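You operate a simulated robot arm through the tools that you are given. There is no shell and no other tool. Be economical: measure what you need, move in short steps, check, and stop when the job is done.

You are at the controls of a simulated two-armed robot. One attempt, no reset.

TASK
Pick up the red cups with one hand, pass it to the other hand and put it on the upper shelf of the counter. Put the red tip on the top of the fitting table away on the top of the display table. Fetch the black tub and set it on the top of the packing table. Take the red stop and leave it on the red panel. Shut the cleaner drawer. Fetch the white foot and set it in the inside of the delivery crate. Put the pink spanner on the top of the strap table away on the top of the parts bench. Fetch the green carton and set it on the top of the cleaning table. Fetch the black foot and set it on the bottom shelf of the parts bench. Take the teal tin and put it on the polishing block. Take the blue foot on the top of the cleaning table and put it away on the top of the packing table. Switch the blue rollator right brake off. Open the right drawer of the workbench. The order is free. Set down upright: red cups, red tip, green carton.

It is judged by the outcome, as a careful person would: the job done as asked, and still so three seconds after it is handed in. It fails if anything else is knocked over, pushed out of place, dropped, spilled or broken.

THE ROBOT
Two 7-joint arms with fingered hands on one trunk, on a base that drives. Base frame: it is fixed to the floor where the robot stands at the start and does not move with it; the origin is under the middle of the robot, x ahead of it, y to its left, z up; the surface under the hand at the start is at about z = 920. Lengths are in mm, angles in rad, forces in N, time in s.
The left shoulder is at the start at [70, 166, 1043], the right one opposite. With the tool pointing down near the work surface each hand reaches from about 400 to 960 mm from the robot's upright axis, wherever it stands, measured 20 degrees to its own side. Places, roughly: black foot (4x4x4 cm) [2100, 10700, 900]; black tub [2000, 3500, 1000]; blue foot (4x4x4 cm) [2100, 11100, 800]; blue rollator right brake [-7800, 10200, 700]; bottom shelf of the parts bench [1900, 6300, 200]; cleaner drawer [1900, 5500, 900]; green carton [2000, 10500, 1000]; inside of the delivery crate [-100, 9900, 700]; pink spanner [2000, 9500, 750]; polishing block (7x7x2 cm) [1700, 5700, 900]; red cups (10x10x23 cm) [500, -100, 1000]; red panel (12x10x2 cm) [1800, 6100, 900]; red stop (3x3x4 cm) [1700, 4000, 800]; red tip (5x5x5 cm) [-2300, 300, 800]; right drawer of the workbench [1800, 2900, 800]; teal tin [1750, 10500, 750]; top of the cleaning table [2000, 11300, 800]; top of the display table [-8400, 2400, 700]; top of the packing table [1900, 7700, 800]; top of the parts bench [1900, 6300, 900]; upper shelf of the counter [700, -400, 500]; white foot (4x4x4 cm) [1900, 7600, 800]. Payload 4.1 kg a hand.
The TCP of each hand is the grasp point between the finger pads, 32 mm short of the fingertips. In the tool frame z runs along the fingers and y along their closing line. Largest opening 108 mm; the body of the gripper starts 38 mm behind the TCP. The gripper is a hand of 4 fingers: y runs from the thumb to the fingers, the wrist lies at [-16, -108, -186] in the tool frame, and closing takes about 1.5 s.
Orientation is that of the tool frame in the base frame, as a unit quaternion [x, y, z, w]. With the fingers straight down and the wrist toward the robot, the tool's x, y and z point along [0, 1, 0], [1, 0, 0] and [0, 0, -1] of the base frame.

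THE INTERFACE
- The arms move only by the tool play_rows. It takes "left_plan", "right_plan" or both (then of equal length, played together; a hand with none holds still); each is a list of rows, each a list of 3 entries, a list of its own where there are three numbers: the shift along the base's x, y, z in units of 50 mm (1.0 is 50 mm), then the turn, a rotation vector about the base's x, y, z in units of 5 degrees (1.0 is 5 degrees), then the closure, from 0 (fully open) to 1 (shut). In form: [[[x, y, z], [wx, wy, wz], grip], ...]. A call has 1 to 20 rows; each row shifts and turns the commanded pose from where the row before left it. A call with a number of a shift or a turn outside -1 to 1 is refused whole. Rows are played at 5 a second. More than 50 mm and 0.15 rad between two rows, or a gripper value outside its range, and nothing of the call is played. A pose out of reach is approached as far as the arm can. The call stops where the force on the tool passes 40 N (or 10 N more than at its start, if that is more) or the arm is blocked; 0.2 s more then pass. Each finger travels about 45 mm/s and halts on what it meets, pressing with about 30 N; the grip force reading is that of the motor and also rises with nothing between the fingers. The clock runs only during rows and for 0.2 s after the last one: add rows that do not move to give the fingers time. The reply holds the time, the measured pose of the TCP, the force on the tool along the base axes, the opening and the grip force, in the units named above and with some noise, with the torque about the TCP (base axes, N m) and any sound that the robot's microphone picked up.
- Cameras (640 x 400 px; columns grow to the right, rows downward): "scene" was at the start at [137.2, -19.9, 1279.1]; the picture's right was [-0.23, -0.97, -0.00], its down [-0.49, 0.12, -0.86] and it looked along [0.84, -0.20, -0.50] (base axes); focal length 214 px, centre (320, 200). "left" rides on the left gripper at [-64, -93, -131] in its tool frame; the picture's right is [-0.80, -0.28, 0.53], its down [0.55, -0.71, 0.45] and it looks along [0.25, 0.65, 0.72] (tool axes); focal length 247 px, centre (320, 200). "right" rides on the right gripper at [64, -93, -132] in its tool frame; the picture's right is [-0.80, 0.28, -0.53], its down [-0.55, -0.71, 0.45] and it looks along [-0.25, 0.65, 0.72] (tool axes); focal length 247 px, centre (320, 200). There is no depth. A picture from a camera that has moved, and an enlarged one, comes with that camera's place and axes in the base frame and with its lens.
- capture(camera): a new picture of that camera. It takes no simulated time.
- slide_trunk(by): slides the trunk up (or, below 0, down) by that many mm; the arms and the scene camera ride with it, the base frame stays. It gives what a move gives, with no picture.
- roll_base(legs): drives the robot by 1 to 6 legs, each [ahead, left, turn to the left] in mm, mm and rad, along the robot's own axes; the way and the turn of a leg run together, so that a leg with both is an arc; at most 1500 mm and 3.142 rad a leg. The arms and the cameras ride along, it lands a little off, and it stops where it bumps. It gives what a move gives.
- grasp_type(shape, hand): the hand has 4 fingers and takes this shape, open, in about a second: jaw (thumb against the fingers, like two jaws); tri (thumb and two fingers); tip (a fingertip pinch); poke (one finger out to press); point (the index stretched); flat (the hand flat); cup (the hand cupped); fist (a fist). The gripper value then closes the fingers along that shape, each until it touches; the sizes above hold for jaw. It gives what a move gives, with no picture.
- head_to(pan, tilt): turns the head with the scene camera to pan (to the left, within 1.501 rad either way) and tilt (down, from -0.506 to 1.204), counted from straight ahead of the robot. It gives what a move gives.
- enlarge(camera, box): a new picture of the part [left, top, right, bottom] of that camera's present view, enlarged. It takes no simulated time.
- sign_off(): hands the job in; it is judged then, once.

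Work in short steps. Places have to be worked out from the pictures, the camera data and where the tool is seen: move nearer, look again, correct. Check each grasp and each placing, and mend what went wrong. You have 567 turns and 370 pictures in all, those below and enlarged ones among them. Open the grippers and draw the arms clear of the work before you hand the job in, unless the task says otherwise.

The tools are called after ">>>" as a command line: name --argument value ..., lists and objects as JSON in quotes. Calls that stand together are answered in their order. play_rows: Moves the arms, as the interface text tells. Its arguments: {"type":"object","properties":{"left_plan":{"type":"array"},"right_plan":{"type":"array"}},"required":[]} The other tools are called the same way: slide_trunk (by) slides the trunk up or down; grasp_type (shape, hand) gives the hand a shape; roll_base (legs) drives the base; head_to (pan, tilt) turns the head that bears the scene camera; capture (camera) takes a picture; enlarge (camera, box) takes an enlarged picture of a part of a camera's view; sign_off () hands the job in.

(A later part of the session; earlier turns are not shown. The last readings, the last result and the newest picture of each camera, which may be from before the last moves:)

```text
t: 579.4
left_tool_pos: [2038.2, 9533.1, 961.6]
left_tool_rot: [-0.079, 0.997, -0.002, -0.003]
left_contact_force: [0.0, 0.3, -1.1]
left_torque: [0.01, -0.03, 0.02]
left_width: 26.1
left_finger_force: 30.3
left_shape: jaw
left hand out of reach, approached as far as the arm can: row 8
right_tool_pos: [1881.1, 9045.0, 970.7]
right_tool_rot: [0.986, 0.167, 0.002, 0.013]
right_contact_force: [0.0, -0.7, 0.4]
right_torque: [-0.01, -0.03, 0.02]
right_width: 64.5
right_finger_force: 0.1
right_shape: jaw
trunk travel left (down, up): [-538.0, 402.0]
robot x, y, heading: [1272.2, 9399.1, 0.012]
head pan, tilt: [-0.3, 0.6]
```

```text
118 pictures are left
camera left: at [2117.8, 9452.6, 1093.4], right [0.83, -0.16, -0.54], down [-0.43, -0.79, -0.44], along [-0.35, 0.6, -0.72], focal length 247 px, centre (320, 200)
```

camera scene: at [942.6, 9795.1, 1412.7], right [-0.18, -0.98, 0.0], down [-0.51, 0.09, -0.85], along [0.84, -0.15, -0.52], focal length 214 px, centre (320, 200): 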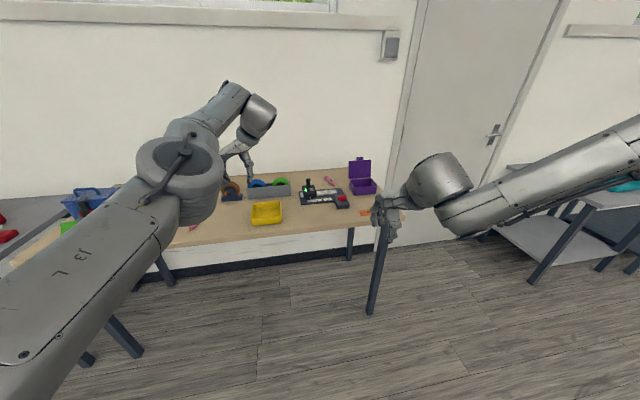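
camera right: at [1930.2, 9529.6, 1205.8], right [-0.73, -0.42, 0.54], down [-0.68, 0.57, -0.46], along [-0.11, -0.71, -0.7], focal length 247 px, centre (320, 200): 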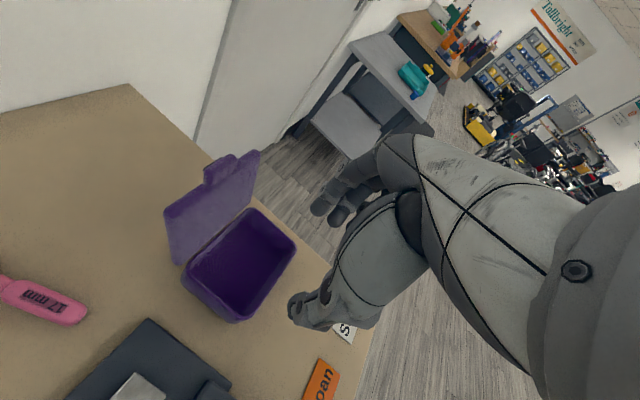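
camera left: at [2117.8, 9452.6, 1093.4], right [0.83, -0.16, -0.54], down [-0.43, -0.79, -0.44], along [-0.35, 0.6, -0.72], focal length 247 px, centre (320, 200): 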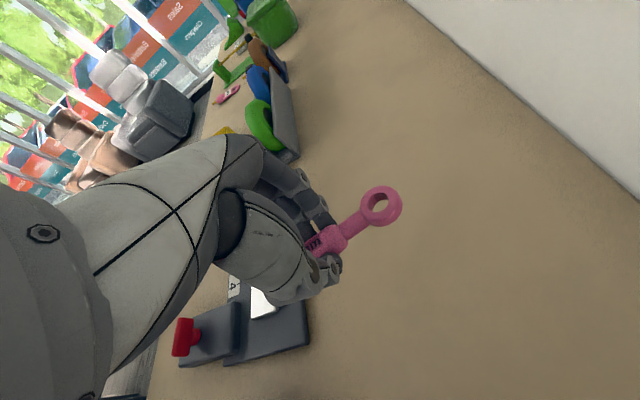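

The spanner is held. I raise, back off, and refold the right hand to its normal yaw for the black foot.

>>> slide_trunk --by 130

>>> roll_base --legs '[[-420, 0, 0]]'

>>> play_rows --right_plan '[[[-0.1, 0, 0], [0, 0, 0.95], 0.4], [[-0.1, 0, 0], [0, 0, 0.95], 0.4], [[-0.1, 0, 0], [0, 0, 0.95], 0.4], [[-0.1, 0, 0], [0, 0, 0.95], 0.4], [[-0.1, 0, 0], [0, 0, 0.95], 0.4], [[-0.1, 0, 0], [0, 0, 0.95], 0.4], [[-0.1, 0, 0], [0, 0, 0.95], 0.4], [[-0.1, 0, 0], [0, 0, 0.95], 0.4], [[-0.1, 0, 0], [0, 0, 0.95], 0.4], [[-0.1, 0, 0], [0, 0, 0.95], 0.4], [[0, 0, 0], [0, 0, 0.95], 0.4], [[0, 0, 0], [0, 0, 0.95], 0.4], [[0, 0, 0], [0, 0, 0.95], 0.4], [[0, 0, 0], [0, 0, 0.95], 0.4], [[0, 0, 0], [0, 0, 0.6], 0.4]]' --left_plan '[[[-0.3, 0.1, 0.1], [0, 0, 0], 1], [[-0.3, 0.1, 0.1], [0, 0, 0], 1], [[-0.3, 0.1, 0.1], [0, 0, 0], 1], [[-0.3, 0.1, 0.1], [0, 0, 0], 1], [[-0.3, 0.1, 0.1], [0, 0, 0], 1], [[-0.3, 0.1, 0.1], [0, 0, 0], 1], [[-0.3, 0.1, 0.1], [0, 0, 0], 1], [[-0.3, 0.1, 0.1], [0, 0, 0], 1], [[0, 0, 0], [0, 0, 0], 1], [[0, 0, 0], [0, 0, 0], 1], [[0, 0, 0], [0, 0, 0], 1], [[0, 0, 0], [0, 0, 0], 1], [[0, 0, 0], [0, 0, 0], 1], [[0, 0, 0], [0, 0, 0], 1], [[0, 0, 0], [0, 0, 0], 1]]'

>>> roll_base --legs '[[0, 1000, 0], [0, 530, 0]]'

>>> capture --camera "scene"

```text
t: 581.0
left_tool_pos: [2040.2, 9534.0, 1089.7]
left_tool_rot: [-0.08, 0.997, -0.003, -0.003]
left_contact_force: [0.2, 0.4, -1.4]
left_torque: [-0.04, 0.03, 0.01]
left_width: 26.1
left_finger_force: 29.6
left_shape: jaw
right_tool_pos: [1882.1, 9046.3, 1100.3]
right_tool_rot: [0.986, 0.168, 0.002, 0.013]
right_contact_force: [-0.2, 0.1, 0.2]
right_torque: [0.01, -0.04, 0.01]
right_width: 64.6
right_finger_force: 0.0
right_shape: jaw
trunk travel left (down, up): [-668.0, 272.0]
robot x, y, heading: [1272.5, 9397.6, 0.007]
head pan, tilt: [-0.3, 0.6]
```

```text
t: 583.5
left_tool_pos: [1620.7, 9529.0, 1091.8]
left_tool_rot: [-0.077, 0.997, -0.003, -0.003]
left_contact_force: [0.8, 0.1, -1.6]
left_torque: [-0.02, -0.02, 0.0]
left_width: 25.9
left_finger_force: 30.4
left_shape: jaw
right_tool_pos: [1461.1, 9041.0, 1100.7]
right_tool_rot: [0.986, 0.165, 0.001, 0.013]
right_contact_force: [0.4, 0.5, -0.7]
right_torque: [-0.01, 0.0, -0.01]
right_width: 64.6
right_finger_force: 0.0
right_shape: jaw
trunk travel left (down, up): [-668.0, 272.0]
robot x, y, heading: [852.7, 9395.2, -0.004]
head pan, tilt: [-0.3, 0.6]
```

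```text
t: 586.8
left_tool_pos: [1619.6, 9525.8, 1117.7]
left_tool_rot: [-0.075, 0.997, -0.008, 0.011]
left_contact_force: [-0.1, -0.6, -0.4]
left_torque: [0.01, 0.01, 0.04]
left_width: 26.0
left_finger_force: 29.8
left_shape: jaw
left hand out of reach, approached as far as the arm can: row 1, 2, 3, 4, 5, 6, 7, 8
right_tool_pos: [1409.2, 9041.6, 1100.7]
right_tool_rot: [0.715, 0.699, 0.008, 0.01]
right_contact_force: [-0.4, 0.2, 0.8]
right_torque: [-0.04, 0.02, -0.03]
right_width: 64.7
right_finger_force: 0.1
right_shape: jaw
trunk travel left (down, up): [-668.0, 272.0]
robot x, y, heading: [847.4, 9395.6, 0.001]
head pan, tilt: [-0.3, 0.6]
```

```text
t: 594.7
left_tool_pos: [1639.6, 11055.7, 1117.7]
left_tool_rot: [-0.064, 0.998, -0.007, 0.011]
left_contact_force: [-0.3, 0.5, -1.2]
left_torque: [-0.02, -0.01, 0.02]
left_width: 26.1
left_finger_force: 29.4
left_shape: jaw
right_tool_pos: [1418.9, 10575.9, 1099.7]
right_tool_rot: [0.724, 0.69, 0.009, 0.01]
right_contact_force: [-0.8, -0.2, 0.0]
right_torque: [-0.02, 0.01, 0.03]
right_width: 64.8
right_finger_force: 0.0
right_shape: jaw
trunk travel left (down, up): [-668.0, 272.0]
robot x, y, heading: [869.6, 10942.0, -0.024]
head pan, tilt: [-0.3, 0.6]
```

```text
117 pictures are left
camera scene: at [1000.2, 10915.1, 1390.2], right [-0.32, -0.95, 0.0], down [-0.54, 0.18, -0.82], along [0.78, -0.26, -0.57], focal length 214 px, centre (320, 200)
```

scene: 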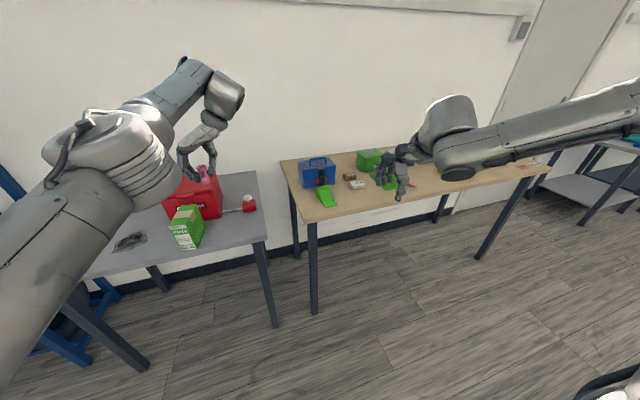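

I square up and drive forward; the right hand then goes over the blue case to the black foot behind it.

>>> roll_base --legs '[[0, 0, 0.024], [425, 0, 0]]'

>>> play_rows --right_plan '[[[0.7, 0.3, 0], [0, 0, 0.3], 0.45], [[0.7, 0.3, 0], [0, 0, 0.3], 0.45], [[0.7, 0.3, 0], [0, 0, 0], 0.45], [[0.8, 0.3, -0.1], [0, 0, 0], 0.45], [[0.8, 0.3, -0.1], [0, 0, 0], 0.45], [[0, 0, 0], [0, 0, 0], 0.45]]'

>>> capture --camera "right"

>>> capture --camera "scene"

```text
t: 597.6
left_tool_pos: [2058.8, 11083.2, 1118.3]
left_tool_rot: [-0.08, 0.997, -0.007, 0.011]
left_contact_force: [0.5, -0.6, -1.2]
left_torque: [-0.06, 0.0, -0.01]
left_width: 25.7
left_finger_force: 29.7
left_shape: jaw
right_tool_pos: [1853.7, 10597.2, 1099.6]
right_tool_rot: [0.713, 0.701, 0.008, 0.01]
right_contact_force: [-0.2, -0.3, 0.9]
right_torque: [0.03, 0.02, -0.01]
right_width: 64.6
right_finger_force: 0.1
right_shape: jaw
trunk travel left (down, up): [-668.0, 272.0]
robot x, y, heading: [1291.0, 10945.7, 0.011]
head pan, tilt: [-0.3, 0.6]
```

```text
t: 599.0
left_tool_pos: [2057.4, 11083.0, 1119.0]
left_tool_rot: [-0.079, 0.997, -0.007, 0.013]
left_contact_force: [-0.7, 0.6, -0.9]
left_torque: [0.01, -0.01, 0.01]
left_width: 25.7
left_finger_force: 30.1
left_shape: jaw
right_tool_pos: [2003.7, 10656.3, 1095.9]
right_tool_rot: [0.694, 0.72, 0.009, 0.011]
right_contact_force: [0.5, -1.1, -1.1]
right_torque: [0.03, -0.01, -0.02]
right_width: 59.7
right_finger_force: 0.1
right_shape: jaw
right hand out of reach, approached as far as the arm can: row 5
trunk travel left (down, up): [-668.0, 272.0]
robot x, y, heading: [1286.4, 10946.4, 0.015]
head pan, tilt: [-0.3, 0.6]
```

```text
116 pictures are left
camera right: at [1905.1, 10719.5, 1224.3], right [0.3, -0.79, 0.54], down [-0.67, -0.57, -0.47], along [0.68, -0.23, -0.7], focal length 247 px, centre (320, 200)
```

right: 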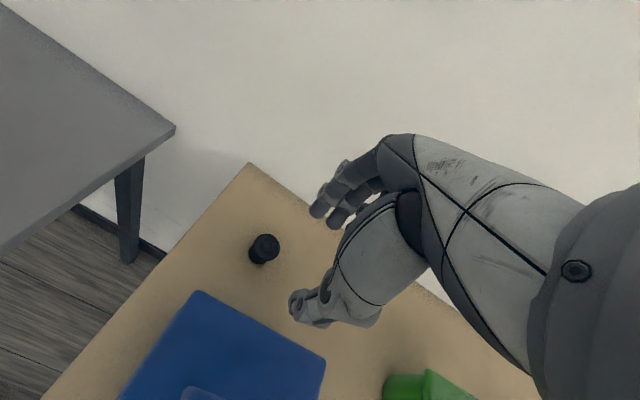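

```text
115 pictures are left
camera scene: at [1424.1, 10922.8, 1390.3], right [-0.29, -0.96, 0.0], down [-0.54, 0.16, -0.83], along [0.79, -0.24, -0.56], focal length 214 px, centre (320, 200)
```

scene: 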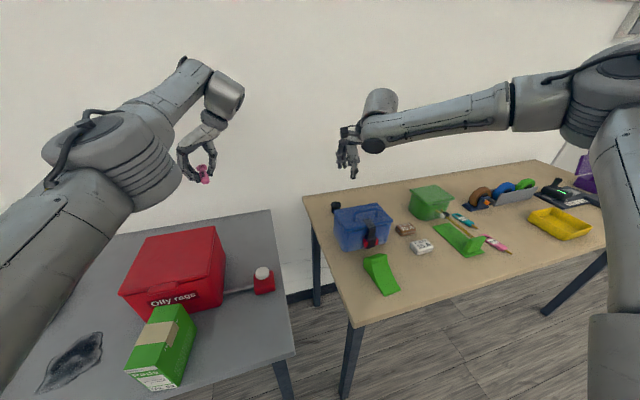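

Foot top at (2089, 10657). I drive 45 mm closer and move forward and down with the arm.

>>> roll_base --legs '[[45, 0, 0]]'

>>> play_rows --right_plan '[[[0.4, 0, -0.5], [0, 0, 0], 0.45], [[0.4, 0, -0.5], [0, 0, 0], 0.45], [[0, 0, -0.6], [0, 0, 0], 0.45], [[0, 0, -0.6], [0, 0, 0], 0.45], [[0, 0, 0], [0, 0, 0], 0.45]]'

>>> capture --camera "right"

```text
t: 599.9
left_tool_pos: [2099.8, 11083.3, 1121.3]
left_tool_rot: [-0.079, 0.997, -0.007, 0.012]
left_contact_force: [-0.6, 0.7, -1.7]
left_torque: [-0.04, 0.01, -0.02]
left_width: 26.0
left_finger_force: 30.2
left_shape: jaw
right_tool_pos: [2045.2, 10657.9, 1097.7]
right_tool_rot: [0.694, 0.72, 0.01, 0.011]
right_contact_force: [0.4, -0.2, 0.4]
right_torque: [0.01, -0.01, 0.01]
right_width: 59.9
right_finger_force: 0.1
right_shape: jaw
trunk travel left (down, up): [-668.0, 272.0]
robot x, y, heading: [1334.0, 10947.4, 0.008]
head pan, tilt: [-0.3, 0.6]
```

```text
t: 601.1
left_tool_pos: [2103.2, 11084.2, 1117.7]
left_tool_rot: [-0.078, 0.997, -0.007, 0.012]
left_contact_force: [-0.6, 0.1, -1.4]
left_torque: [0.01, -0.04, 0.01]
left_width: 26.2
left_finger_force: 29.8
left_shape: jaw
right_tool_pos: [2031.0, 10627.5, 1007.4]
right_tool_rot: [0.694, 0.72, 0.01, 0.009]
right_contact_force: [0.4, -1.4, 0.6]
right_torque: [0.0, 0.01, 0.01]
right_width: 59.6
right_finger_force: 0.1
right_shape: jaw
right hand out of reach, approached as far as the arm can: row 1, 2, 3, 4
trunk travel left (down, up): [-668.0, 272.0]
robot x, y, heading: [1335.0, 10942.2, 0.016]
head pan, tilt: [-0.3, 0.6]
```

```text
114 pictures are left
camera right: at [1931.4, 10690.0, 1135.8], right [0.3, -0.79, 0.54], down [-0.67, -0.57, -0.47], along [0.68, -0.22, -0.7], focal length 247 px, centre (320, 200)
```

right: 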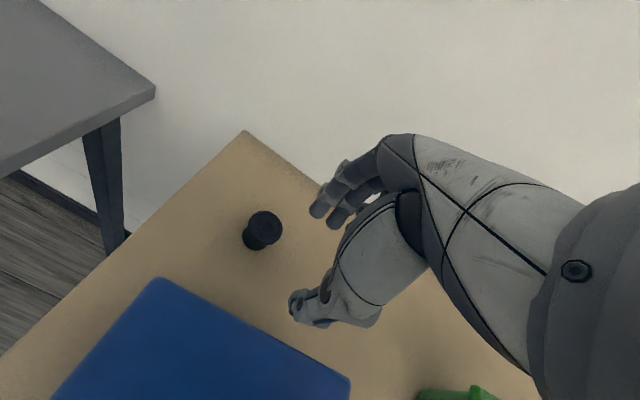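

The right arm can't reach far enough here. I will deliver the spanner first and fetch the foot with the left hand afterwards. I lift the right hand clear and back off.

>>> play_rows --right_plan '[[[0, 0, 0.8], [0, 0, 0], 0.4], [[0, 0, 0.8], [0, 0, 0], 0.4], [[-0.6, 0, 0.4], [0, 0, 0], 0.4], [[-0.8, 0, 0], [0, 0, 0], 0.4], [[-0.8, 0, 0], [0, 0, 0], 0.4]]'

>>> roll_base --legs '[[-460, 0, 0], [0, -1480, 0], [0, -1480, 0], [0, -1480, 0]]'

>>> head_to --pan 0.2 --tilt 0.6

>>> capture --camera "scene"

```text
t: 602.3
left_tool_pos: [2101.8, 11085.0, 1119.0]
left_tool_rot: [-0.078, 0.997, -0.007, 0.013]
left_contact_force: [-0.2, -0.3, -0.9]
left_torque: [0.0, -0.03, 0.01]
left_width: 26.2
left_finger_force: 30.0
left_shape: jaw
right_tool_pos: [1918.2, 10627.7, 1109.4]
right_tool_rot: [0.694, 0.72, 0.01, 0.009]
right_contact_force: [-0.3, 0.2, 0.6]
right_torque: [-0.01, -0.06, 0.01]
right_width: 64.5
right_finger_force: 0.0
right_shape: jaw
trunk travel left (down, up): [-668.0, 272.0]
robot x, y, heading: [1330.7, 10948.5, 0.013]
head pan, tilt: [-0.3, 0.6]
```

```text
t: 623.9
left_tool_pos: [1722.5, 7005.2, 1118.0]
left_tool_rot: [-0.094, 0.996, -0.002, 0.01]
left_contact_force: [-10.0, 13.5, 0.4]
left_torque: [-0.35, -0.37, -0.22]
left_width: 24.0
left_finger_force: 29.8
left_shape: jaw
right_tool_pos: [1550.5, 6540.8, 1107.7]
right_tool_rot: [0.686, 0.728, 0.01, 0.01]
right_contact_force: [-0.3, -0.9, 0.4]
right_torque: [0.08, 0.03, -0.03]
right_width: 64.5
right_finger_force: 0.1
right_shape: jaw
trunk travel left (down, up): [-668.0, 272.0]
robot x, y, heading: [961.2, 6847.3, 0.031]
head pan, tilt: [-0.3, 0.6]
stopped in leg 4: the force on the tool passed its limit at 45 N (the readings are from after the stop); the commanded pose is now the measured one
```

```text
t: 624.8
left_tool_pos: [1723.7, 7006.6, 1119.2]
left_tool_rot: [-0.095, 0.995, -0.004, 0.01]
left_contact_force: [-0.1, 0.4, -0.6]
left_torque: [-0.04, -0.01, -0.02]
left_width: 24.1
left_finger_force: 29.8
left_shape: jaw
right_tool_pos: [1550.3, 6542.8, 1107.8]
right_tool_rot: [0.686, 0.728, 0.009, 0.011]
right_contact_force: [-0.7, -0.6, 0.4]
right_torque: [0.02, 0.01, 0.01]
right_width: 64.6
right_finger_force: 0.1
right_shape: jaw
trunk travel left (down, up): [-668.0, 272.0]
robot x, y, heading: [962.6, 6849.0, 0.032]
head pan, tilt: [0.201, 0.6]
```

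```text
113 pictures are left
camera scene: at [1094.6, 6870.9, 1390.1], right [0.23, -0.97, 0.0], down [-0.55, -0.13, -0.82], along [0.8, 0.19, -0.57], focal length 214 px, centre (320, 200)
```

scene: 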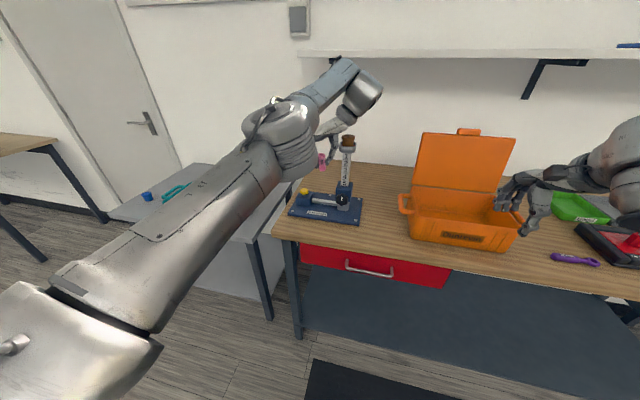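

The spanner touched the tall tool on the parts bench and the drive stopped. I inspect at once.

>>> enlarge --camera "scene" --box '[260, 110, 420, 240]'

>>> capture --camera "left"

```text
3.08 times, centred on (340, 175) of scene
camera zoom: at [1094.6, 6870.9, 1390.1], right [0.23, -0.97, 0.0], down [-0.55, -0.13, -0.82], along [0.8, 0.19, -0.57], focal length 660 px, centre (258, 277)
```

zoom: 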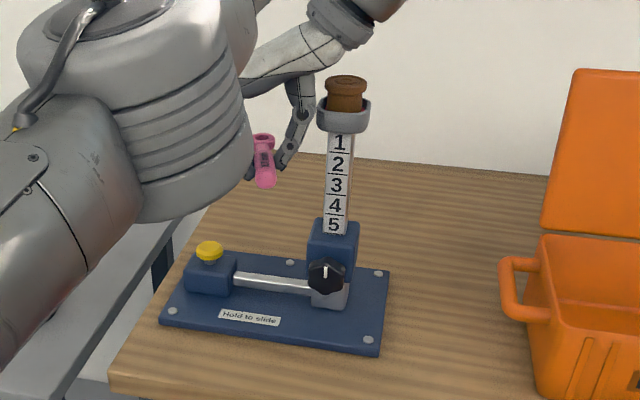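

```text
111 pictures are left
camera left: at [1801.6, 6927.9, 1252.4], right [0.85, -0.13, -0.51], down [-0.4, -0.8, -0.45], along [-0.35, 0.59, -0.73], focal length 247 px, centre (320, 200)
```

left: 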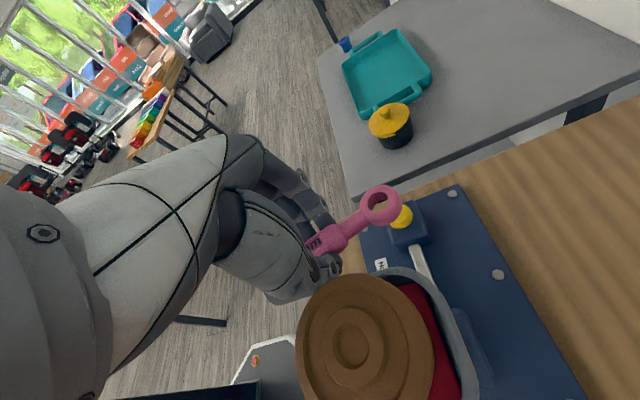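

The fixture looks intact. I move away to the left, raise the trunk, fold the right hand back, then pass above everything to the free spot between the orange box and the black tray.

>>> roll_base --legs '[[0, 90, 0]]'

>>> slide_trunk --by 230

>>> play_rows --right_plan '[[[-0.6, -0.4, 0.2], [0, 0, 0], 0], [[-0.6, -0.4, 0.2], [0, 0, 0], 0], [[-0.6, -0.4, 0.2], [0, 0, 0], 0], [[-0.6, -0.4, 0.2], [0, 0, 0], 0]]'

>>> roll_base --legs '[[0, 0, -0.032], [0, -790, 0]]'

>>> capture --camera "scene"

```text
t: 625.9
left_tool_pos: [1720.4, 7096.8, 1119.0]
left_tool_rot: [-0.096, 0.995, -0.005, 0.01]
left_contact_force: [0.4, -0.4, -0.4]
left_torque: [-0.05, -0.03, 0.04]
left_width: 24.3
left_finger_force: 29.8
left_shape: jaw
right_tool_pos: [1547.4, 6633.0, 1109.0]
right_tool_rot: [0.686, 0.728, 0.01, 0.011]
right_contact_force: [-0.2, 0.5, 0.2]
right_torque: [-0.03, -0.01, 0.01]
right_width: 64.8
right_finger_force: 0.1
right_shape: jaw
trunk travel left (down, up): [-668.0, 272.0]
robot x, y, heading: [955.7, 6938.4, 0.032]
head pan, tilt: [0.201, 0.6]
```

```text
t: 628.4
left_tool_pos: [1720.6, 7097.6, 1349.2]
left_tool_rot: [-0.096, 0.995, -0.004, 0.011]
left_contact_force: [-0.3, 0.0, -1.4]
left_torque: [0.01, -0.02, -0.01]
left_width: 24.2
left_finger_force: 29.8
left_shape: jaw
right_tool_pos: [1547.6, 6632.9, 1339.3]
right_tool_rot: [0.686, 0.727, 0.009, 0.01]
right_contact_force: [-0.2, -0.5, 0.0]
right_torque: [0.0, 0.02, -0.02]
right_width: 64.8
right_finger_force: 0.0
right_shape: jaw
trunk travel left (down, up): [-898.0, 42.0]
robot x, y, heading: [956.6, 6938.0, 0.034]
head pan, tilt: [0.201, 0.6]
```

```text
t: 629.4
left_tool_pos: [1720.5, 7094.6, 1348.7]
left_tool_rot: [-0.096, 0.995, -0.002, 0.01]
left_contact_force: [-0.6, -0.2, -1.4]
left_torque: [-0.01, 0.03, 0.02]
left_width: 24.2
left_finger_force: 30.2
left_shape: jaw
right_tool_pos: [1428.4, 6551.3, 1377.7]
right_tool_rot: [0.685, 0.728, 0.01, 0.009]
right_contact_force: [0.5, -0.5, 0.2]
right_torque: [0.02, 0.0, 0.03]
right_width: 107.8
right_finger_force: 0.1
right_shape: jaw
trunk travel left (down, up): [-898.0, 42.0]
robot x, y, heading: [953.5, 6936.9, 0.03]
head pan, tilt: [0.201, 0.6]
```

```text
t: 634.0
left_tool_pos: [1718.4, 6254.5, 1347.9]
left_tool_rot: [-0.068, 0.998, -0.004, 0.01]
left_contact_force: [-0.1, -0.5, -0.6]
left_torque: [-0.03, 0.02, 0.02]
left_width: 24.3
left_finger_force: 30.1
left_shape: jaw
right_tool_pos: [1390.5, 5729.0, 1379.1]
right_tool_rot: [0.707, 0.707, 0.009, 0.011]
right_contact_force: [0.2, 0.3, 0.2]
right_torque: [-0.04, 0.02, 0.0]
right_width: 107.8
right_finger_force: 0.2
right_shape: jaw
trunk travel left (down, up): [-898.0, 42.0]
robot x, y, heading: [942.6, 6137.7, -0.024]
head pan, tilt: [0.201, 0.6]
```

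```text
110 pictures are left
camera scene: at [1081.5, 6155.8, 1620.2], right [0.17, -0.98, 0.0], down [-0.56, -0.1, -0.82], along [0.81, 0.14, -0.57], focal length 214 px, centre (320, 200)
```

scene: 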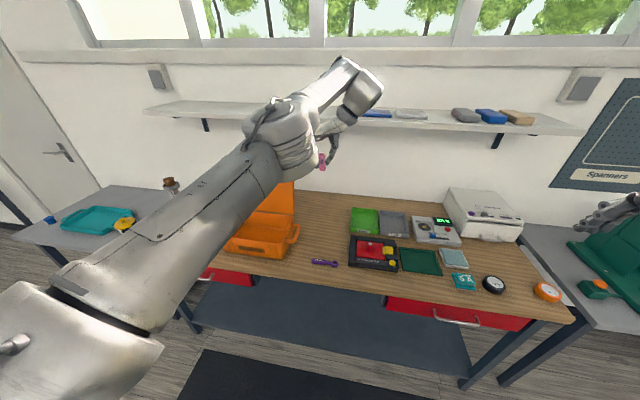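

The free spot behind the purple spanner is about (1800, 6268). I align above it and lower with the trunk.

>>> roll_base --legs '[[0, 0, 0.024], [80, 0, 0]]'

>>> slide_trunk --by -360

>>> capture --camera "left"

>>> capture --camera "scene"

```text
t: 635.4
left_tool_pos: [1784.3, 6272.8, 1353.7]
left_tool_rot: [-0.079, 0.997, -0.003, 0.015]
left_contact_force: [-0.8, -0.4, -0.8]
left_torque: [0.0, -0.03, -0.05]
left_width: 24.1
left_finger_force: 29.8
left_shape: jaw
right_tool_pos: [1471.6, 5738.7, 1381.5]
right_tool_rot: [0.698, 0.716, 0.012, 0.013]
right_contact_force: [-0.6, -0.8, -0.5]
right_torque: [-0.05, -0.06, -0.01]
right_width: 107.8
right_finger_force: 0.1
right_shape: jaw
trunk travel left (down, up): [-898.0, 42.0]
robot x, y, heading: [1024.5, 6141.6, -0.002]
head pan, tilt: [0.201, 0.6]
```

```text
t: 638.9
left_tool_pos: [1791.6, 6272.7, 989.6]
left_tool_rot: [-0.08, 0.997, -0.004, 0.011]
left_contact_force: [-0.5, -0.2, -0.9]
left_torque: [0.0, -0.03, 0.0]
left_width: 24.2
left_finger_force: 30.0
left_shape: jaw
right_tool_pos: [1479.5, 5738.6, 1019.0]
right_tool_rot: [0.698, 0.716, 0.01, 0.01]
right_contact_force: [0.5, 1.2, 0.3]
right_torque: [-0.03, -0.02, -0.01]
right_width: 107.8
right_finger_force: 0.0
right_shape: jaw
trunk travel left (down, up): [-538.0, 402.0]
robot x, y, heading: [1019.2, 6137.8, -0.003]
head pan, tilt: [0.201, 0.6]
```

```text
109 pictures are left
camera left: at [1867.2, 6192.5, 1123.5], right [0.84, -0.16, -0.51], down [-0.42, -0.79, -0.45], along [-0.33, 0.6, -0.73], focal length 247 px, centre (320, 200)
```

left: 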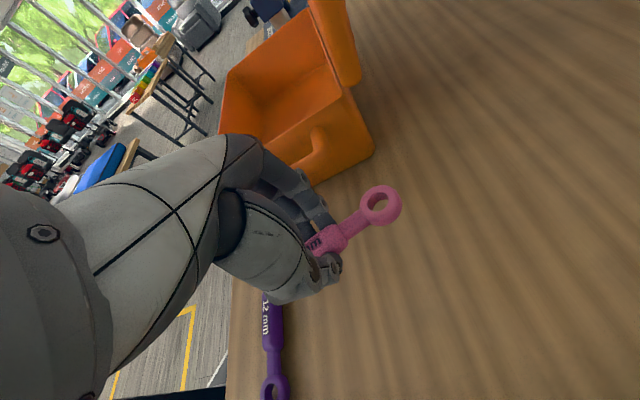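

```text
108 pictures are left
camera scene: at [1158.7, 6157.8, 1260.2], right [0.2, -0.98, 0.0], down [-0.55, -0.11, -0.82], along [0.81, 0.16, -0.57], focal length 214 px, centre (320, 200)
```

scene: 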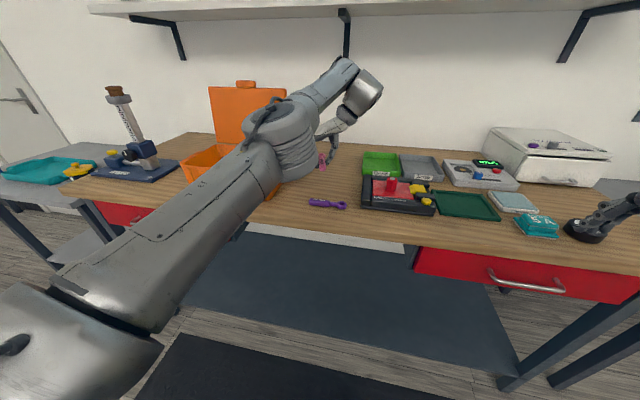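

Clear below. I lower to the bench top and creep to contact.

>>> slide_trunk --by -55

>>> play_rows --left_plan '[[[0, 0, -0.1], [0, 0, 0], 1], [[0, 0, -0.1], [0, 0, 0], 1], [[0, 0, -0.1], [0, 0, 0], 1], [[0, 0, -0.1], [0, 0, 0], 1], [[0, 0, -0.1], [0, 0, 0], 1]]'

>>> capture --camera "left"

```text
t: 639.9
left_tool_pos: [1791.8, 6272.6, 934.5]
left_tool_rot: [-0.079, 0.997, -0.004, 0.011]
left_contact_force: [-0.4, 0.7, -1.0]
left_torque: [-0.01, 0.03, 0.02]
left_width: 24.3
left_finger_force: 30.1
left_shape: jaw
right_tool_pos: [1480.1, 5740.6, 963.6]
right_tool_rot: [0.697, 0.717, 0.009, 0.01]
right_contact_force: [-0.4, -0.7, 0.3]
right_torque: [-0.02, 0.01, 0.0]
right_width: 107.8
right_finger_force: 0.1
right_shape: jaw
trunk travel left (down, up): [-483.0, 457.0]
robot x, y, heading: [1021.8, 6137.4, -0.0]
head pan, tilt: [0.201, 0.6]
```

```text
t: 641.1
left_tool_pos: [1791.9, 6274.2, 912.5]
left_tool_rot: [-0.08, 0.997, -0.004, 0.014]
left_contact_force: [3.6, 3.9, 19.1]
left_torque: [0.47, -0.03, -0.06]
left_width: 25.2
left_finger_force: 30.1
left_shape: jaw
right_tool_pos: [1478.5, 5739.7, 964.7]
right_tool_rot: [0.698, 0.716, 0.01, 0.01]
right_contact_force: [-0.5, 0.0, 0.8]
right_torque: [-0.02, 0.03, -0.02]
right_width: 107.6
right_finger_force: 0.0
right_shape: jaw
trunk travel left (down, up): [-483.0, 457.0]
robot x, y, heading: [1023.9, 6138.0, -0.001]
head pan, tilt: [0.201, 0.6]
```

```text
107 pictures are left
camera left: at [1865.9, 6192.7, 1047.3], right [0.85, -0.15, -0.51], down [-0.42, -0.79, -0.46], along [-0.33, 0.6, -0.73], focal length 247 px, centre (320, 200)
```

left: 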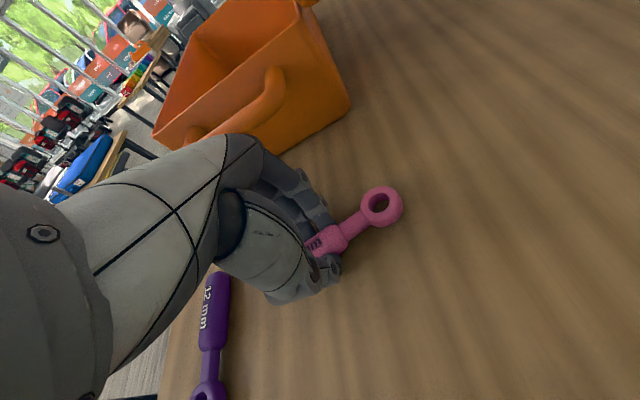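

On the bench (19 N). I release and rise.

>>> play_rows --left_plan '[[[0, 0, 0.03], [0, 0, 0], 0.85], [[0, 0, 0], [0, 0, 0], 0.65], [[0, 0, 0], [0, 0, 0], 0.55], [[0, 0, 0], [0, 0, 0], 0.55], [[0, 0, 0.4], [0, 0, 0], 0.55], [[0, 0, 0.7], [0, 0, 0], 0.55], [[0, 0, 0.7], [0, 0, 0], 0.55]]'

>>> slide_trunk --by 300

>>> capture --camera "left"

```text
t: 642.7
left_tool_pos: [1790.0, 6273.6, 961.4]
left_tool_rot: [-0.079, 0.997, -0.005, 0.012]
left_contact_force: [0.0, 0.2, 0.1]
left_torque: [0.0, 0.02, 0.01]
left_width: 48.7
left_finger_force: 0.0
left_shape: jaw
left hand out of reach, approached as far as the arm can: row 6, 7
right_tool_pos: [1480.5, 5740.0, 962.7]
right_tool_rot: [0.697, 0.717, 0.009, 0.011]
right_contact_force: [0.6, 0.8, 0.1]
right_torque: [0.01, 0.04, -0.01]
right_width: 107.9
right_finger_force: 0.1
right_shape: jaw
trunk travel left (down, up): [-483.0, 457.0]
robot x, y, heading: [1023.8, 6138.7, -0.002]
head pan, tilt: [0.201, 0.6]
```

```text
t: 645.7
left_tool_pos: [1788.1, 6274.1, 1262.4]
left_tool_rot: [-0.078, 0.997, -0.005, 0.013]
left_contact_force: [-0.1, -0.2, -0.2]
left_torque: [0.02, -0.03, 0.02]
left_width: 48.7
left_finger_force: 0.0
left_shape: jaw
right_tool_pos: [1479.5, 5739.5, 1264.5]
right_tool_rot: [0.698, 0.716, 0.009, 0.011]
right_contact_force: [0.3, -0.1, -0.5]
right_torque: [0.0, -0.02, -0.01]
right_width: 107.7
right_finger_force: 0.0
right_shape: jaw
trunk travel left (down, up): [-783.0, 157.0]
robot x, y, heading: [1022.0, 6141.8, -0.001]
head pan, tilt: [0.201, 0.6]
```

```text
106 pictures are left
camera left: at [1863.9, 6193.0, 1397.2], right [0.85, -0.16, -0.51], down [-0.42, -0.79, -0.45], along [-0.33, 0.6, -0.73], focal length 247 px, centre (320, 200)
```

left: 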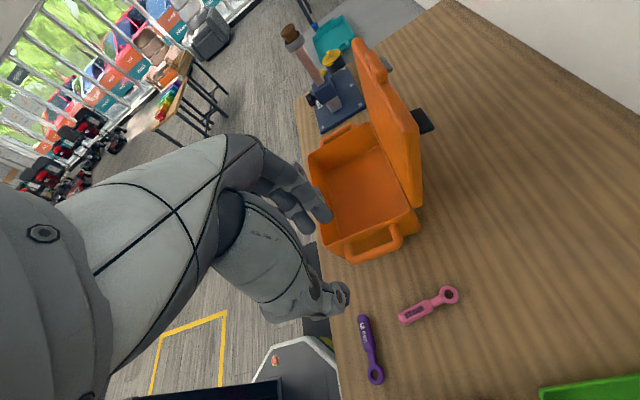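

The spanner lies on the parts bench. I drive back for the black foot, high enough to clear everything.

>>> roll_base --legs '[[-170, 0, 0], [0, 1455, 0], [0, 1455, 0], [0, 1450, 0]]'

>>> head_to --pan 0.25 --tilt 0.55

>>> capture --camera "scene"

```text
t: 667.6
left_tool_pos: [1670.5, 10624.4, 1262.6]
left_tool_rot: [-0.074, 0.997, -0.004, 0.012]
left_contact_force: [-0.9, -0.5, 0.3]
left_torque: [0.0, 0.03, 0.01]
left_width: 48.8
left_finger_force: 0.1
left_shape: jaw
right_tool_pos: [1354.9, 10093.0, 1264.5]
right_tool_rot: [0.702, 0.712, 0.009, 0.011]
right_contact_force: [-0.3, 0.1, -0.1]
right_torque: [0.04, -0.03, -0.02]
right_width: 107.8
right_finger_force: 0.1
right_shape: jaw
trunk travel left (down, up): [-783.0, 157.0]
robot x, y, heading: [903.8, 10497.9, -0.012]
head pan, tilt: [0.201, 0.6]
```

```text
t: 668.2
left_tool_pos: [1670.1, 10624.3, 1263.3]
left_tool_rot: [-0.074, 0.997, -0.005, 0.012]
left_contact_force: [-0.6, -0.7, 0.0]
left_torque: [0.01, -0.03, -0.03]
left_width: 48.6
left_finger_force: 0.0
left_shape: jaw
right_tool_pos: [1355.2, 10093.2, 1264.1]
right_tool_rot: [0.702, 0.712, 0.009, 0.011]
right_contact_force: [0.0, -0.3, 0.9]
right_torque: [-0.01, 0.0, 0.01]
right_width: 107.7
right_finger_force: 0.1
right_shape: jaw
trunk travel left (down, up): [-783.0, 157.0]
robot x, y, heading: [899.4, 10496.4, -0.016]
head pan, tilt: [0.25, 0.55]
```

```text
105 pictures are left
camera scene: at [1039.3, 10519.7, 1509.7], right [0.24, -0.97, 0.0], down [-0.51, -0.12, -0.85], along [0.83, 0.2, -0.52], focal length 214 px, centre (320, 200)
```

scene: 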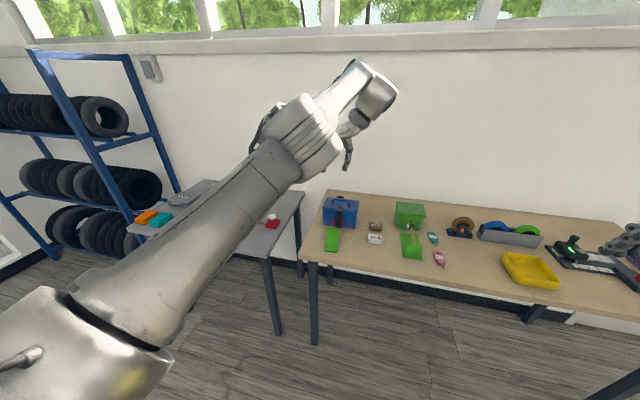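

I raise the right hand first (it will hang over the table), then drive forward.

>>> play_rows --right_plan '[[[0, -0.2, 0.8], [0, 0, 0], 0], [[0, -0.2, 0.8], [0, 0, 0], 0], [[0, -0.2, 0.8], [0, 0, 0], 0], [[0, 0, 0.8], [0, 0, 0], 0], [[0, 0, 0.8], [0, 0, 0], 0]]'

>>> roll_base --legs '[[0, 0, 0.015], [395, 8, 0]]'

>>> capture --camera "left"

```text
t: 669.4
left_tool_pos: [1669.1, 10627.4, 1263.2]
left_tool_rot: [-0.073, 0.997, -0.005, 0.013]
left_contact_force: [-0.7, 0.7, -0.5]
left_torque: [-0.02, 0.0, -0.04]
left_width: 48.6
left_finger_force: 0.1
left_shape: jaw
right_tool_pos: [1353.9, 10067.3, 1466.3]
right_tool_rot: [0.701, 0.713, 0.009, 0.012]
right_contact_force: [0.2, 0.5, 0.1]
right_torque: [-0.01, -0.02, -0.02]
right_width: 107.7
right_finger_force: 0.1
right_shape: jaw
trunk travel left (down, up): [-783.0, 157.0]
robot x, y, heading: [904.3, 10497.2, -0.014]
head pan, tilt: [0.25, 0.55]
```

```text
t: 672.2
left_tool_pos: [2055.7, 10645.2, 1264.2]
left_tool_rot: [-0.081, 0.997, -0.004, 0.014]
left_contact_force: [0.4, -0.1, -0.4]
left_torque: [-0.03, 0.03, 0.01]
left_width: 48.6
left_finger_force: 0.1
left_shape: jaw
right_tool_pos: [1748.6, 10079.9, 1464.9]
right_tool_rot: [0.696, 0.718, 0.01, 0.011]
right_contact_force: [0.4, 0.3, 0.4]
right_torque: [-0.02, -0.03, 0.01]
right_width: 108.2
right_finger_force: 0.0
right_shape: jaw
trunk travel left (down, up): [-783.0, 157.0]
robot x, y, heading: [1291.2, 10508.0, 0.0]
head pan, tilt: [0.25, 0.55]
```

```text
104 pictures are left
camera left: at [2130.8, 10565.8, 1398.3], right [0.85, -0.15, -0.51], down [-0.42, -0.79, -0.45], along [-0.33, 0.6, -0.73], focal length 247 px, centre (320, 200)
```

left: 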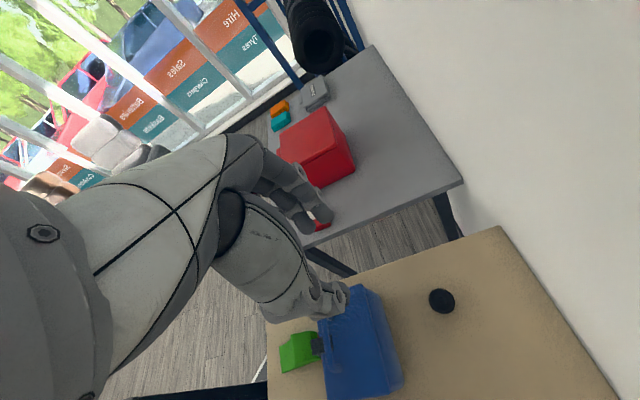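

Foot confirmed at (2093, 10658). I align with the base and lower with the trunk.

>>> roll_base --legs '[[38, 13, 0]]'

>>> slide_trunk --by -280

>>> capture --camera "left"

>>> capture --camera "scene"

```text
t: 673.1
left_tool_pos: [2088.0, 10654.6, 1268.9]
left_tool_rot: [-0.079, 0.997, -0.003, 0.015]
left_contact_force: [-1.3, -0.5, 0.7]
left_torque: [0.02, -0.08, 0.0]
left_width: 48.5
left_finger_force: 0.0
left_shape: jaw
right_tool_pos: [1780.7, 10089.8, 1466.5]
right_tool_rot: [0.696, 0.718, 0.013, 0.012]
right_contact_force: [-1.4, -0.3, -0.8]
right_torque: [0.03, -0.04, 0.0]
right_width: 107.8
right_finger_force: 0.1
right_shape: jaw
trunk travel left (down, up): [-783.0, 157.0]
robot x, y, heading: [1328.0, 10521.4, 0.008]
head pan, tilt: [0.25, 0.55]
```

```text
t: 675.9
left_tool_pos: [2094.4, 10657.8, 983.0]
left_tool_rot: [-0.081, 0.997, -0.005, 0.013]
left_contact_force: [0.8, 0.3, 0.2]
left_torque: [-0.02, -0.02, -0.01]
left_width: 48.5
left_finger_force: 0.0
left_shape: jaw
right_tool_pos: [1788.2, 10092.2, 1185.4]
right_tool_rot: [0.696, 0.718, 0.01, 0.011]
right_contact_force: [0.0, -0.8, 0.0]
right_torque: [0.01, 0.01, -0.02]
right_width: 107.8
right_finger_force: 0.1
right_shape: jaw
trunk travel left (down, up): [-503.0, 437.0]
robot x, y, heading: [1329.8, 10522.4, 0.006]
head pan, tilt: [0.25, 0.55]
```

```text
103 pictures are left
camera left: at [2169.3, 10577.4, 1118.2], right [0.85, -0.16, -0.51], down [-0.42, -0.79, -0.45], along [-0.33, 0.6, -0.73], focal length 247 px, centre (320, 200)
```

left: 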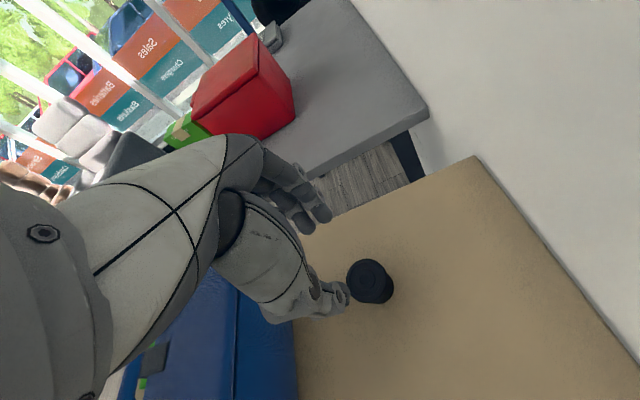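

```text
102 pictures are left
camera scene: at [1465.0, 10543.9, 1229.8], right [0.25, -0.97, 0.0], down [-0.51, -0.13, -0.85], along [0.83, 0.21, -0.52], focal length 214 px, centre (320, 200)
```

scene: 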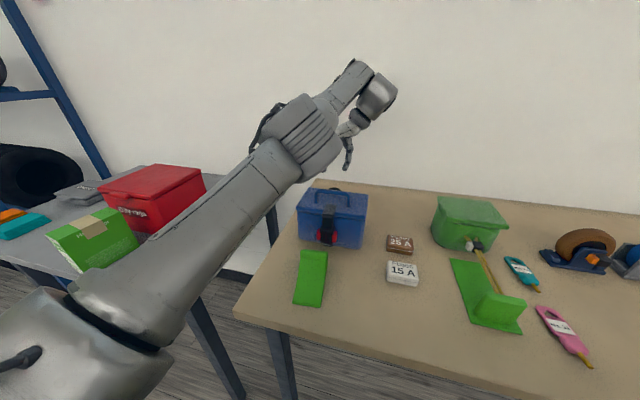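

Lowering more with the trunk would bring the forearm onto the blue case. I raise the trunk 100 mm and descend with the arm instead, as I did for the blue foot.

>>> slide_trunk --by 100

>>> play_rows --left_plan '[[[0, 0, -0.6], [0, 0, 0], 0.5], [[0, 0, -0.6], [0, 0, 0], 0.45], [[0, 0, -0.6], [0, 0, 0], 0.45], [[0, 0, -0.6], [0, 0, 0], 0.45], [[0, 0, -0.6], [0, 0, 0], 0.45], [[0, 0, 0], [0, 0, 0], 0.45]]'

>>> capture --camera "scene"

>>> capture --camera "left"

```text
t: 677.2
left_tool_pos: [2094.4, 10656.7, 1083.0]
left_tool_rot: [-0.081, 0.997, -0.004, 0.013]
left_contact_force: [0.3, -0.4, 0.4]
left_torque: [-0.01, 0.0, 0.01]
left_width: 48.6
left_finger_force: 0.0
left_shape: jaw
right_tool_pos: [1789.0, 10091.4, 1285.0]
right_tool_rot: [0.696, 0.718, 0.01, 0.01]
right_contact_force: [0.8, 1.1, -0.4]
right_torque: [0.03, 0.0, -0.02]
right_width: 107.9
right_finger_force: 0.0
right_shape: jaw
trunk travel left (down, up): [-603.0, 337.0]
robot x, y, heading: [1328.6, 10519.1, 0.008]
head pan, tilt: [0.25, 0.55]
```

```text
t: 678.6
left_tool_pos: [2093.6, 10658.6, 933.3]
left_tool_rot: [-0.08, 0.997, -0.005, 0.014]
left_contact_force: [0.2, -0.6, -1.4]
left_torque: [0.01, 0.03, 0.0]
left_width: 59.1
left_finger_force: 0.0
left_shape: jaw
right_tool_pos: [1787.8, 10091.6, 1284.2]
right_tool_rot: [0.696, 0.718, 0.01, 0.012]
right_contact_force: [-0.9, 0.3, 0.2]
right_torque: [0.01, 0.02, 0.0]
right_width: 107.6
right_finger_force: 0.0
right_shape: jaw
trunk travel left (down, up): [-603.0, 337.0]
robot x, y, heading: [1328.7, 10521.7, 0.002]
head pan, tilt: [0.25, 0.55]
```

```text
101 pictures are left
camera scene: at [1464.7, 10543.8, 1329.8], right [0.25, -0.97, 0.0], down [-0.51, -0.13, -0.85], along [0.83, 0.21, -0.52], focal length 214 px, centre (320, 200)
```

scene: 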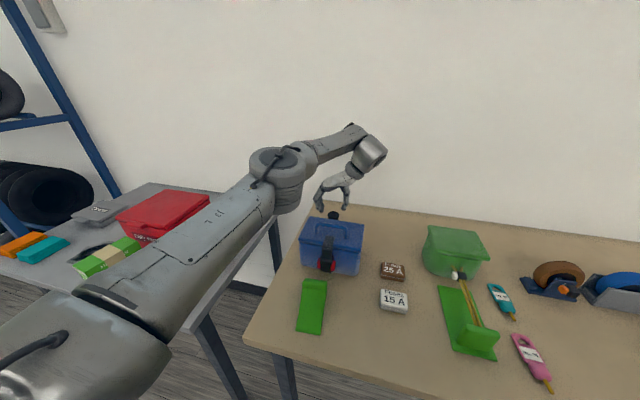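

```text
100 pictures are left
camera left: at [2167.1, 10577.6, 1067.8], right [0.85, -0.16, -0.51], down [-0.42, -0.79, -0.45], along [-0.33, 0.6, -0.73], focal length 247 px, centre (320, 200)
```

left: 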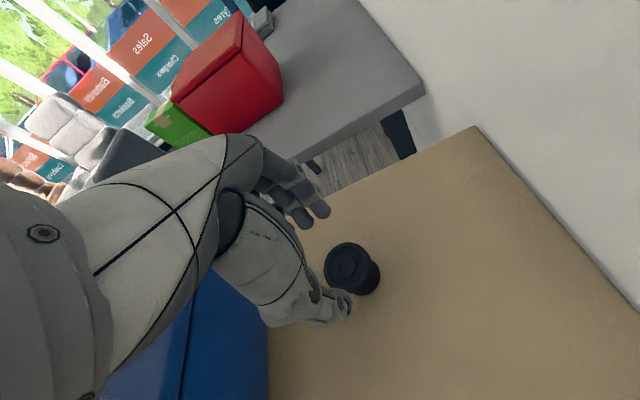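

Works well; the elbow is clear of the case. I descend the last 57 mm and grip the foot.

>>> play_rows --left_plan '[[[0, 0, -0.5], [0, 0, 0], 0.45], [[0, 0, -0.4], [0, 0, 0], 0.45], [[0, 0, -0.2], [0, 0, 0], 0.45], [[0, 0, 0], [0, 0, 0], 0.45]]'

>>> capture --camera "left"

```text
t: 679.6
left_tool_pos: [2092.8, 10655.3, 878.4]
left_tool_rot: [-0.08, 0.997, -0.003, 0.014]
left_contact_force: [0.4, 0.6, 0.0]
left_torque: [-0.01, 0.01, 0.03]
left_width: 59.3
left_finger_force: 0.1
left_shape: jaw
right_tool_pos: [1787.8, 10091.0, 1284.1]
right_tool_rot: [0.695, 0.718, 0.011, 0.012]
right_contact_force: [0.9, 0.1, -0.5]
right_torque: [0.02, -0.01, -0.01]
right_width: 107.9
right_finger_force: 0.1
right_shape: jaw
trunk travel left (down, up): [-603.0, 337.0]
robot x, y, heading: [1326.2, 10520.3, -0.0]
head pan, tilt: [0.25, 0.55]
```

```text
99 pictures are left
camera left: at [2168.3, 10576.5, 1012.3], right [0.85, -0.15, -0.51], down [-0.42, -0.79, -0.45], along [-0.33, 0.6, -0.73], focal length 247 px, centre (320, 200)
```

left: 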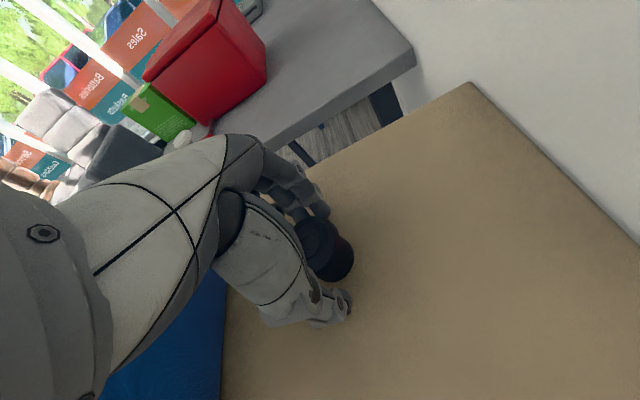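

>>> play_rows --left_plan '[[[0, 0, 0], [0, 0, 0], 0.6], [[0, 0, 0], [0, 0, 0], 0.75], [[0, 0, 0], [0, 0, 0], 1], [[0, 0, 0], [0, 0, 0], 1], [[0, 0, 0], [0, 0, 0], 1], [[0, 0, 0.5], [0, 0, 0], 1], [[0, 0, 0.8], [0, 0, 0], 1], [[0, 0, 0.8], [0, 0, 0], 1], [[0, 0, 0.8], [0, 0, 0], 1]]'

>>> capture --camera "left"

```text
t: 681.6
left_tool_pos: [2092.4, 10655.5, 1023.3]
left_tool_rot: [-0.079, 0.997, -0.004, 0.013]
left_contact_force: [-0.2, 0.3, -0.8]
left_torque: [0.01, -0.01, -0.01]
left_width: 29.0
left_finger_force: 30.1
left_shape: jaw
right_tool_pos: [1787.3, 10091.6, 1285.0]
right_tool_rot: [0.696, 0.718, 0.01, 0.01]
right_contact_force: [0.1, -0.3, 0.8]
right_torque: [0.04, 0.01, 0.04]
right_width: 108.0
right_finger_force: 0.0
right_shape: jaw
trunk travel left (down, up): [-603.0, 337.0]
robot x, y, heading: [1328.2, 10521.9, -0.002]
head pan, tilt: [0.25, 0.55]
```

```text
98 pictures are left
camera left: at [2168.0, 10574.8, 1158.5], right [0.85, -0.15, -0.51], down [-0.42, -0.79, -0.45], along [-0.33, 0.6, -0.73], focal length 247 px, centre (320, 200)
```

left: 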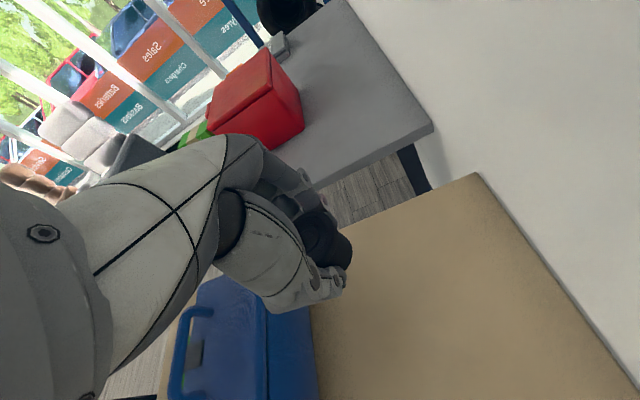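

The black foot is held. I raise well above the bench fixtures and carry it to the parts bench.

>>> slide_trunk --by 300

>>> roll_base --legs '[[-500, 0, 0], [0, -1467, 0], [0, -1467, 0], [0, -1467, 0]]'

>>> head_to --pan 0.2 --tilt 0.7

>>> capture --camera "scene"

```text
t: 684.6
left_tool_pos: [2095.8, 10655.0, 1322.9]
left_tool_rot: [-0.08, 0.997, -0.004, 0.013]
left_contact_force: [-0.1, 0.0, -0.4]
left_torque: [-0.01, 0.02, 0.0]
left_width: 29.0
left_finger_force: 29.9
left_shape: jaw
right_tool_pos: [1788.6, 10091.2, 1583.4]
right_tool_rot: [0.696, 0.718, 0.01, 0.012]
right_contact_force: [0.5, 0.1, 1.4]
right_torque: [0.02, -0.01, -0.01]
right_width: 107.9
right_finger_force: 0.0
right_shape: jaw
trunk travel left (down, up): [-903.0, 37.0]
robot x, y, heading: [1328.7, 10520.5, 0.007]
head pan, tilt: [0.25, 0.55]
```

```text
t: 708.1
left_tool_pos: [1636.4, 6261.5, 1323.6]
left_tool_rot: [-0.08, 0.997, -0.005, 0.013]
left_contact_force: [0.3, 0.3, -0.1]
left_torque: [0.02, 0.0, 0.0]
left_width: 28.9
left_finger_force: 30.0
left_shape: jaw
right_tool_pos: [1330.0, 5699.2, 1584.2]
right_tool_rot: [0.697, 0.717, 0.01, 0.011]
right_contact_force: [-0.7, -0.2, 0.5]
right_torque: [0.01, -0.01, -0.02]
right_width: 107.6
right_finger_force: 0.0
right_shape: jaw
trunk travel left (down, up): [-903.0, 37.0]
robot x, y, heading: [866.9, 6127.1, -0.002]
head pan, tilt: [0.25, 0.55]
```

```text
t: 708.8
left_tool_pos: [1636.3, 6261.9, 1321.9]
left_tool_rot: [-0.08, 0.997, -0.005, 0.013]
left_contact_force: [0.5, -0.2, 0.2]
left_torque: [-0.02, -0.01, -0.01]
left_width: 28.8
left_finger_force: 29.9
left_shape: jaw
right_tool_pos: [1328.7, 5699.2, 1585.1]
right_tool_rot: [0.697, 0.717, 0.01, 0.011]
right_contact_force: [0.2, -1.0, 0.1]
right_torque: [0.03, -0.01, -0.01]
right_width: 107.7
right_finger_force: 0.0
right_shape: jaw
trunk travel left (down, up): [-903.0, 37.0]
robot x, y, heading: [869.8, 6127.1, 0.001]
head pan, tilt: [0.201, 0.7]
```

```text
97 pictures are left
camera scene: at [1003.4, 6146.1, 1616.6], right [0.2, -0.98, 0.0], down [-0.63, -0.13, -0.77], along [0.75, 0.15, -0.64], focal length 214 px, centre (320, 200)
```

scene: 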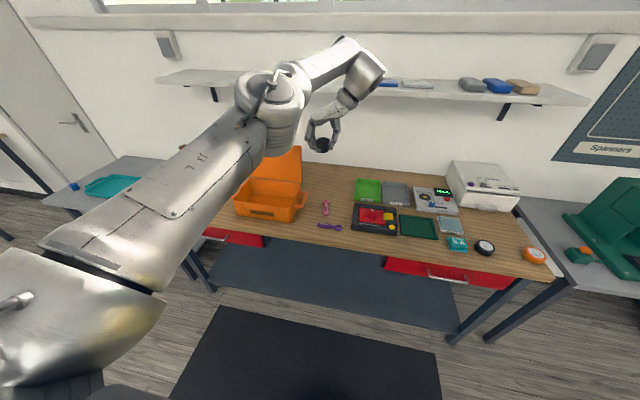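

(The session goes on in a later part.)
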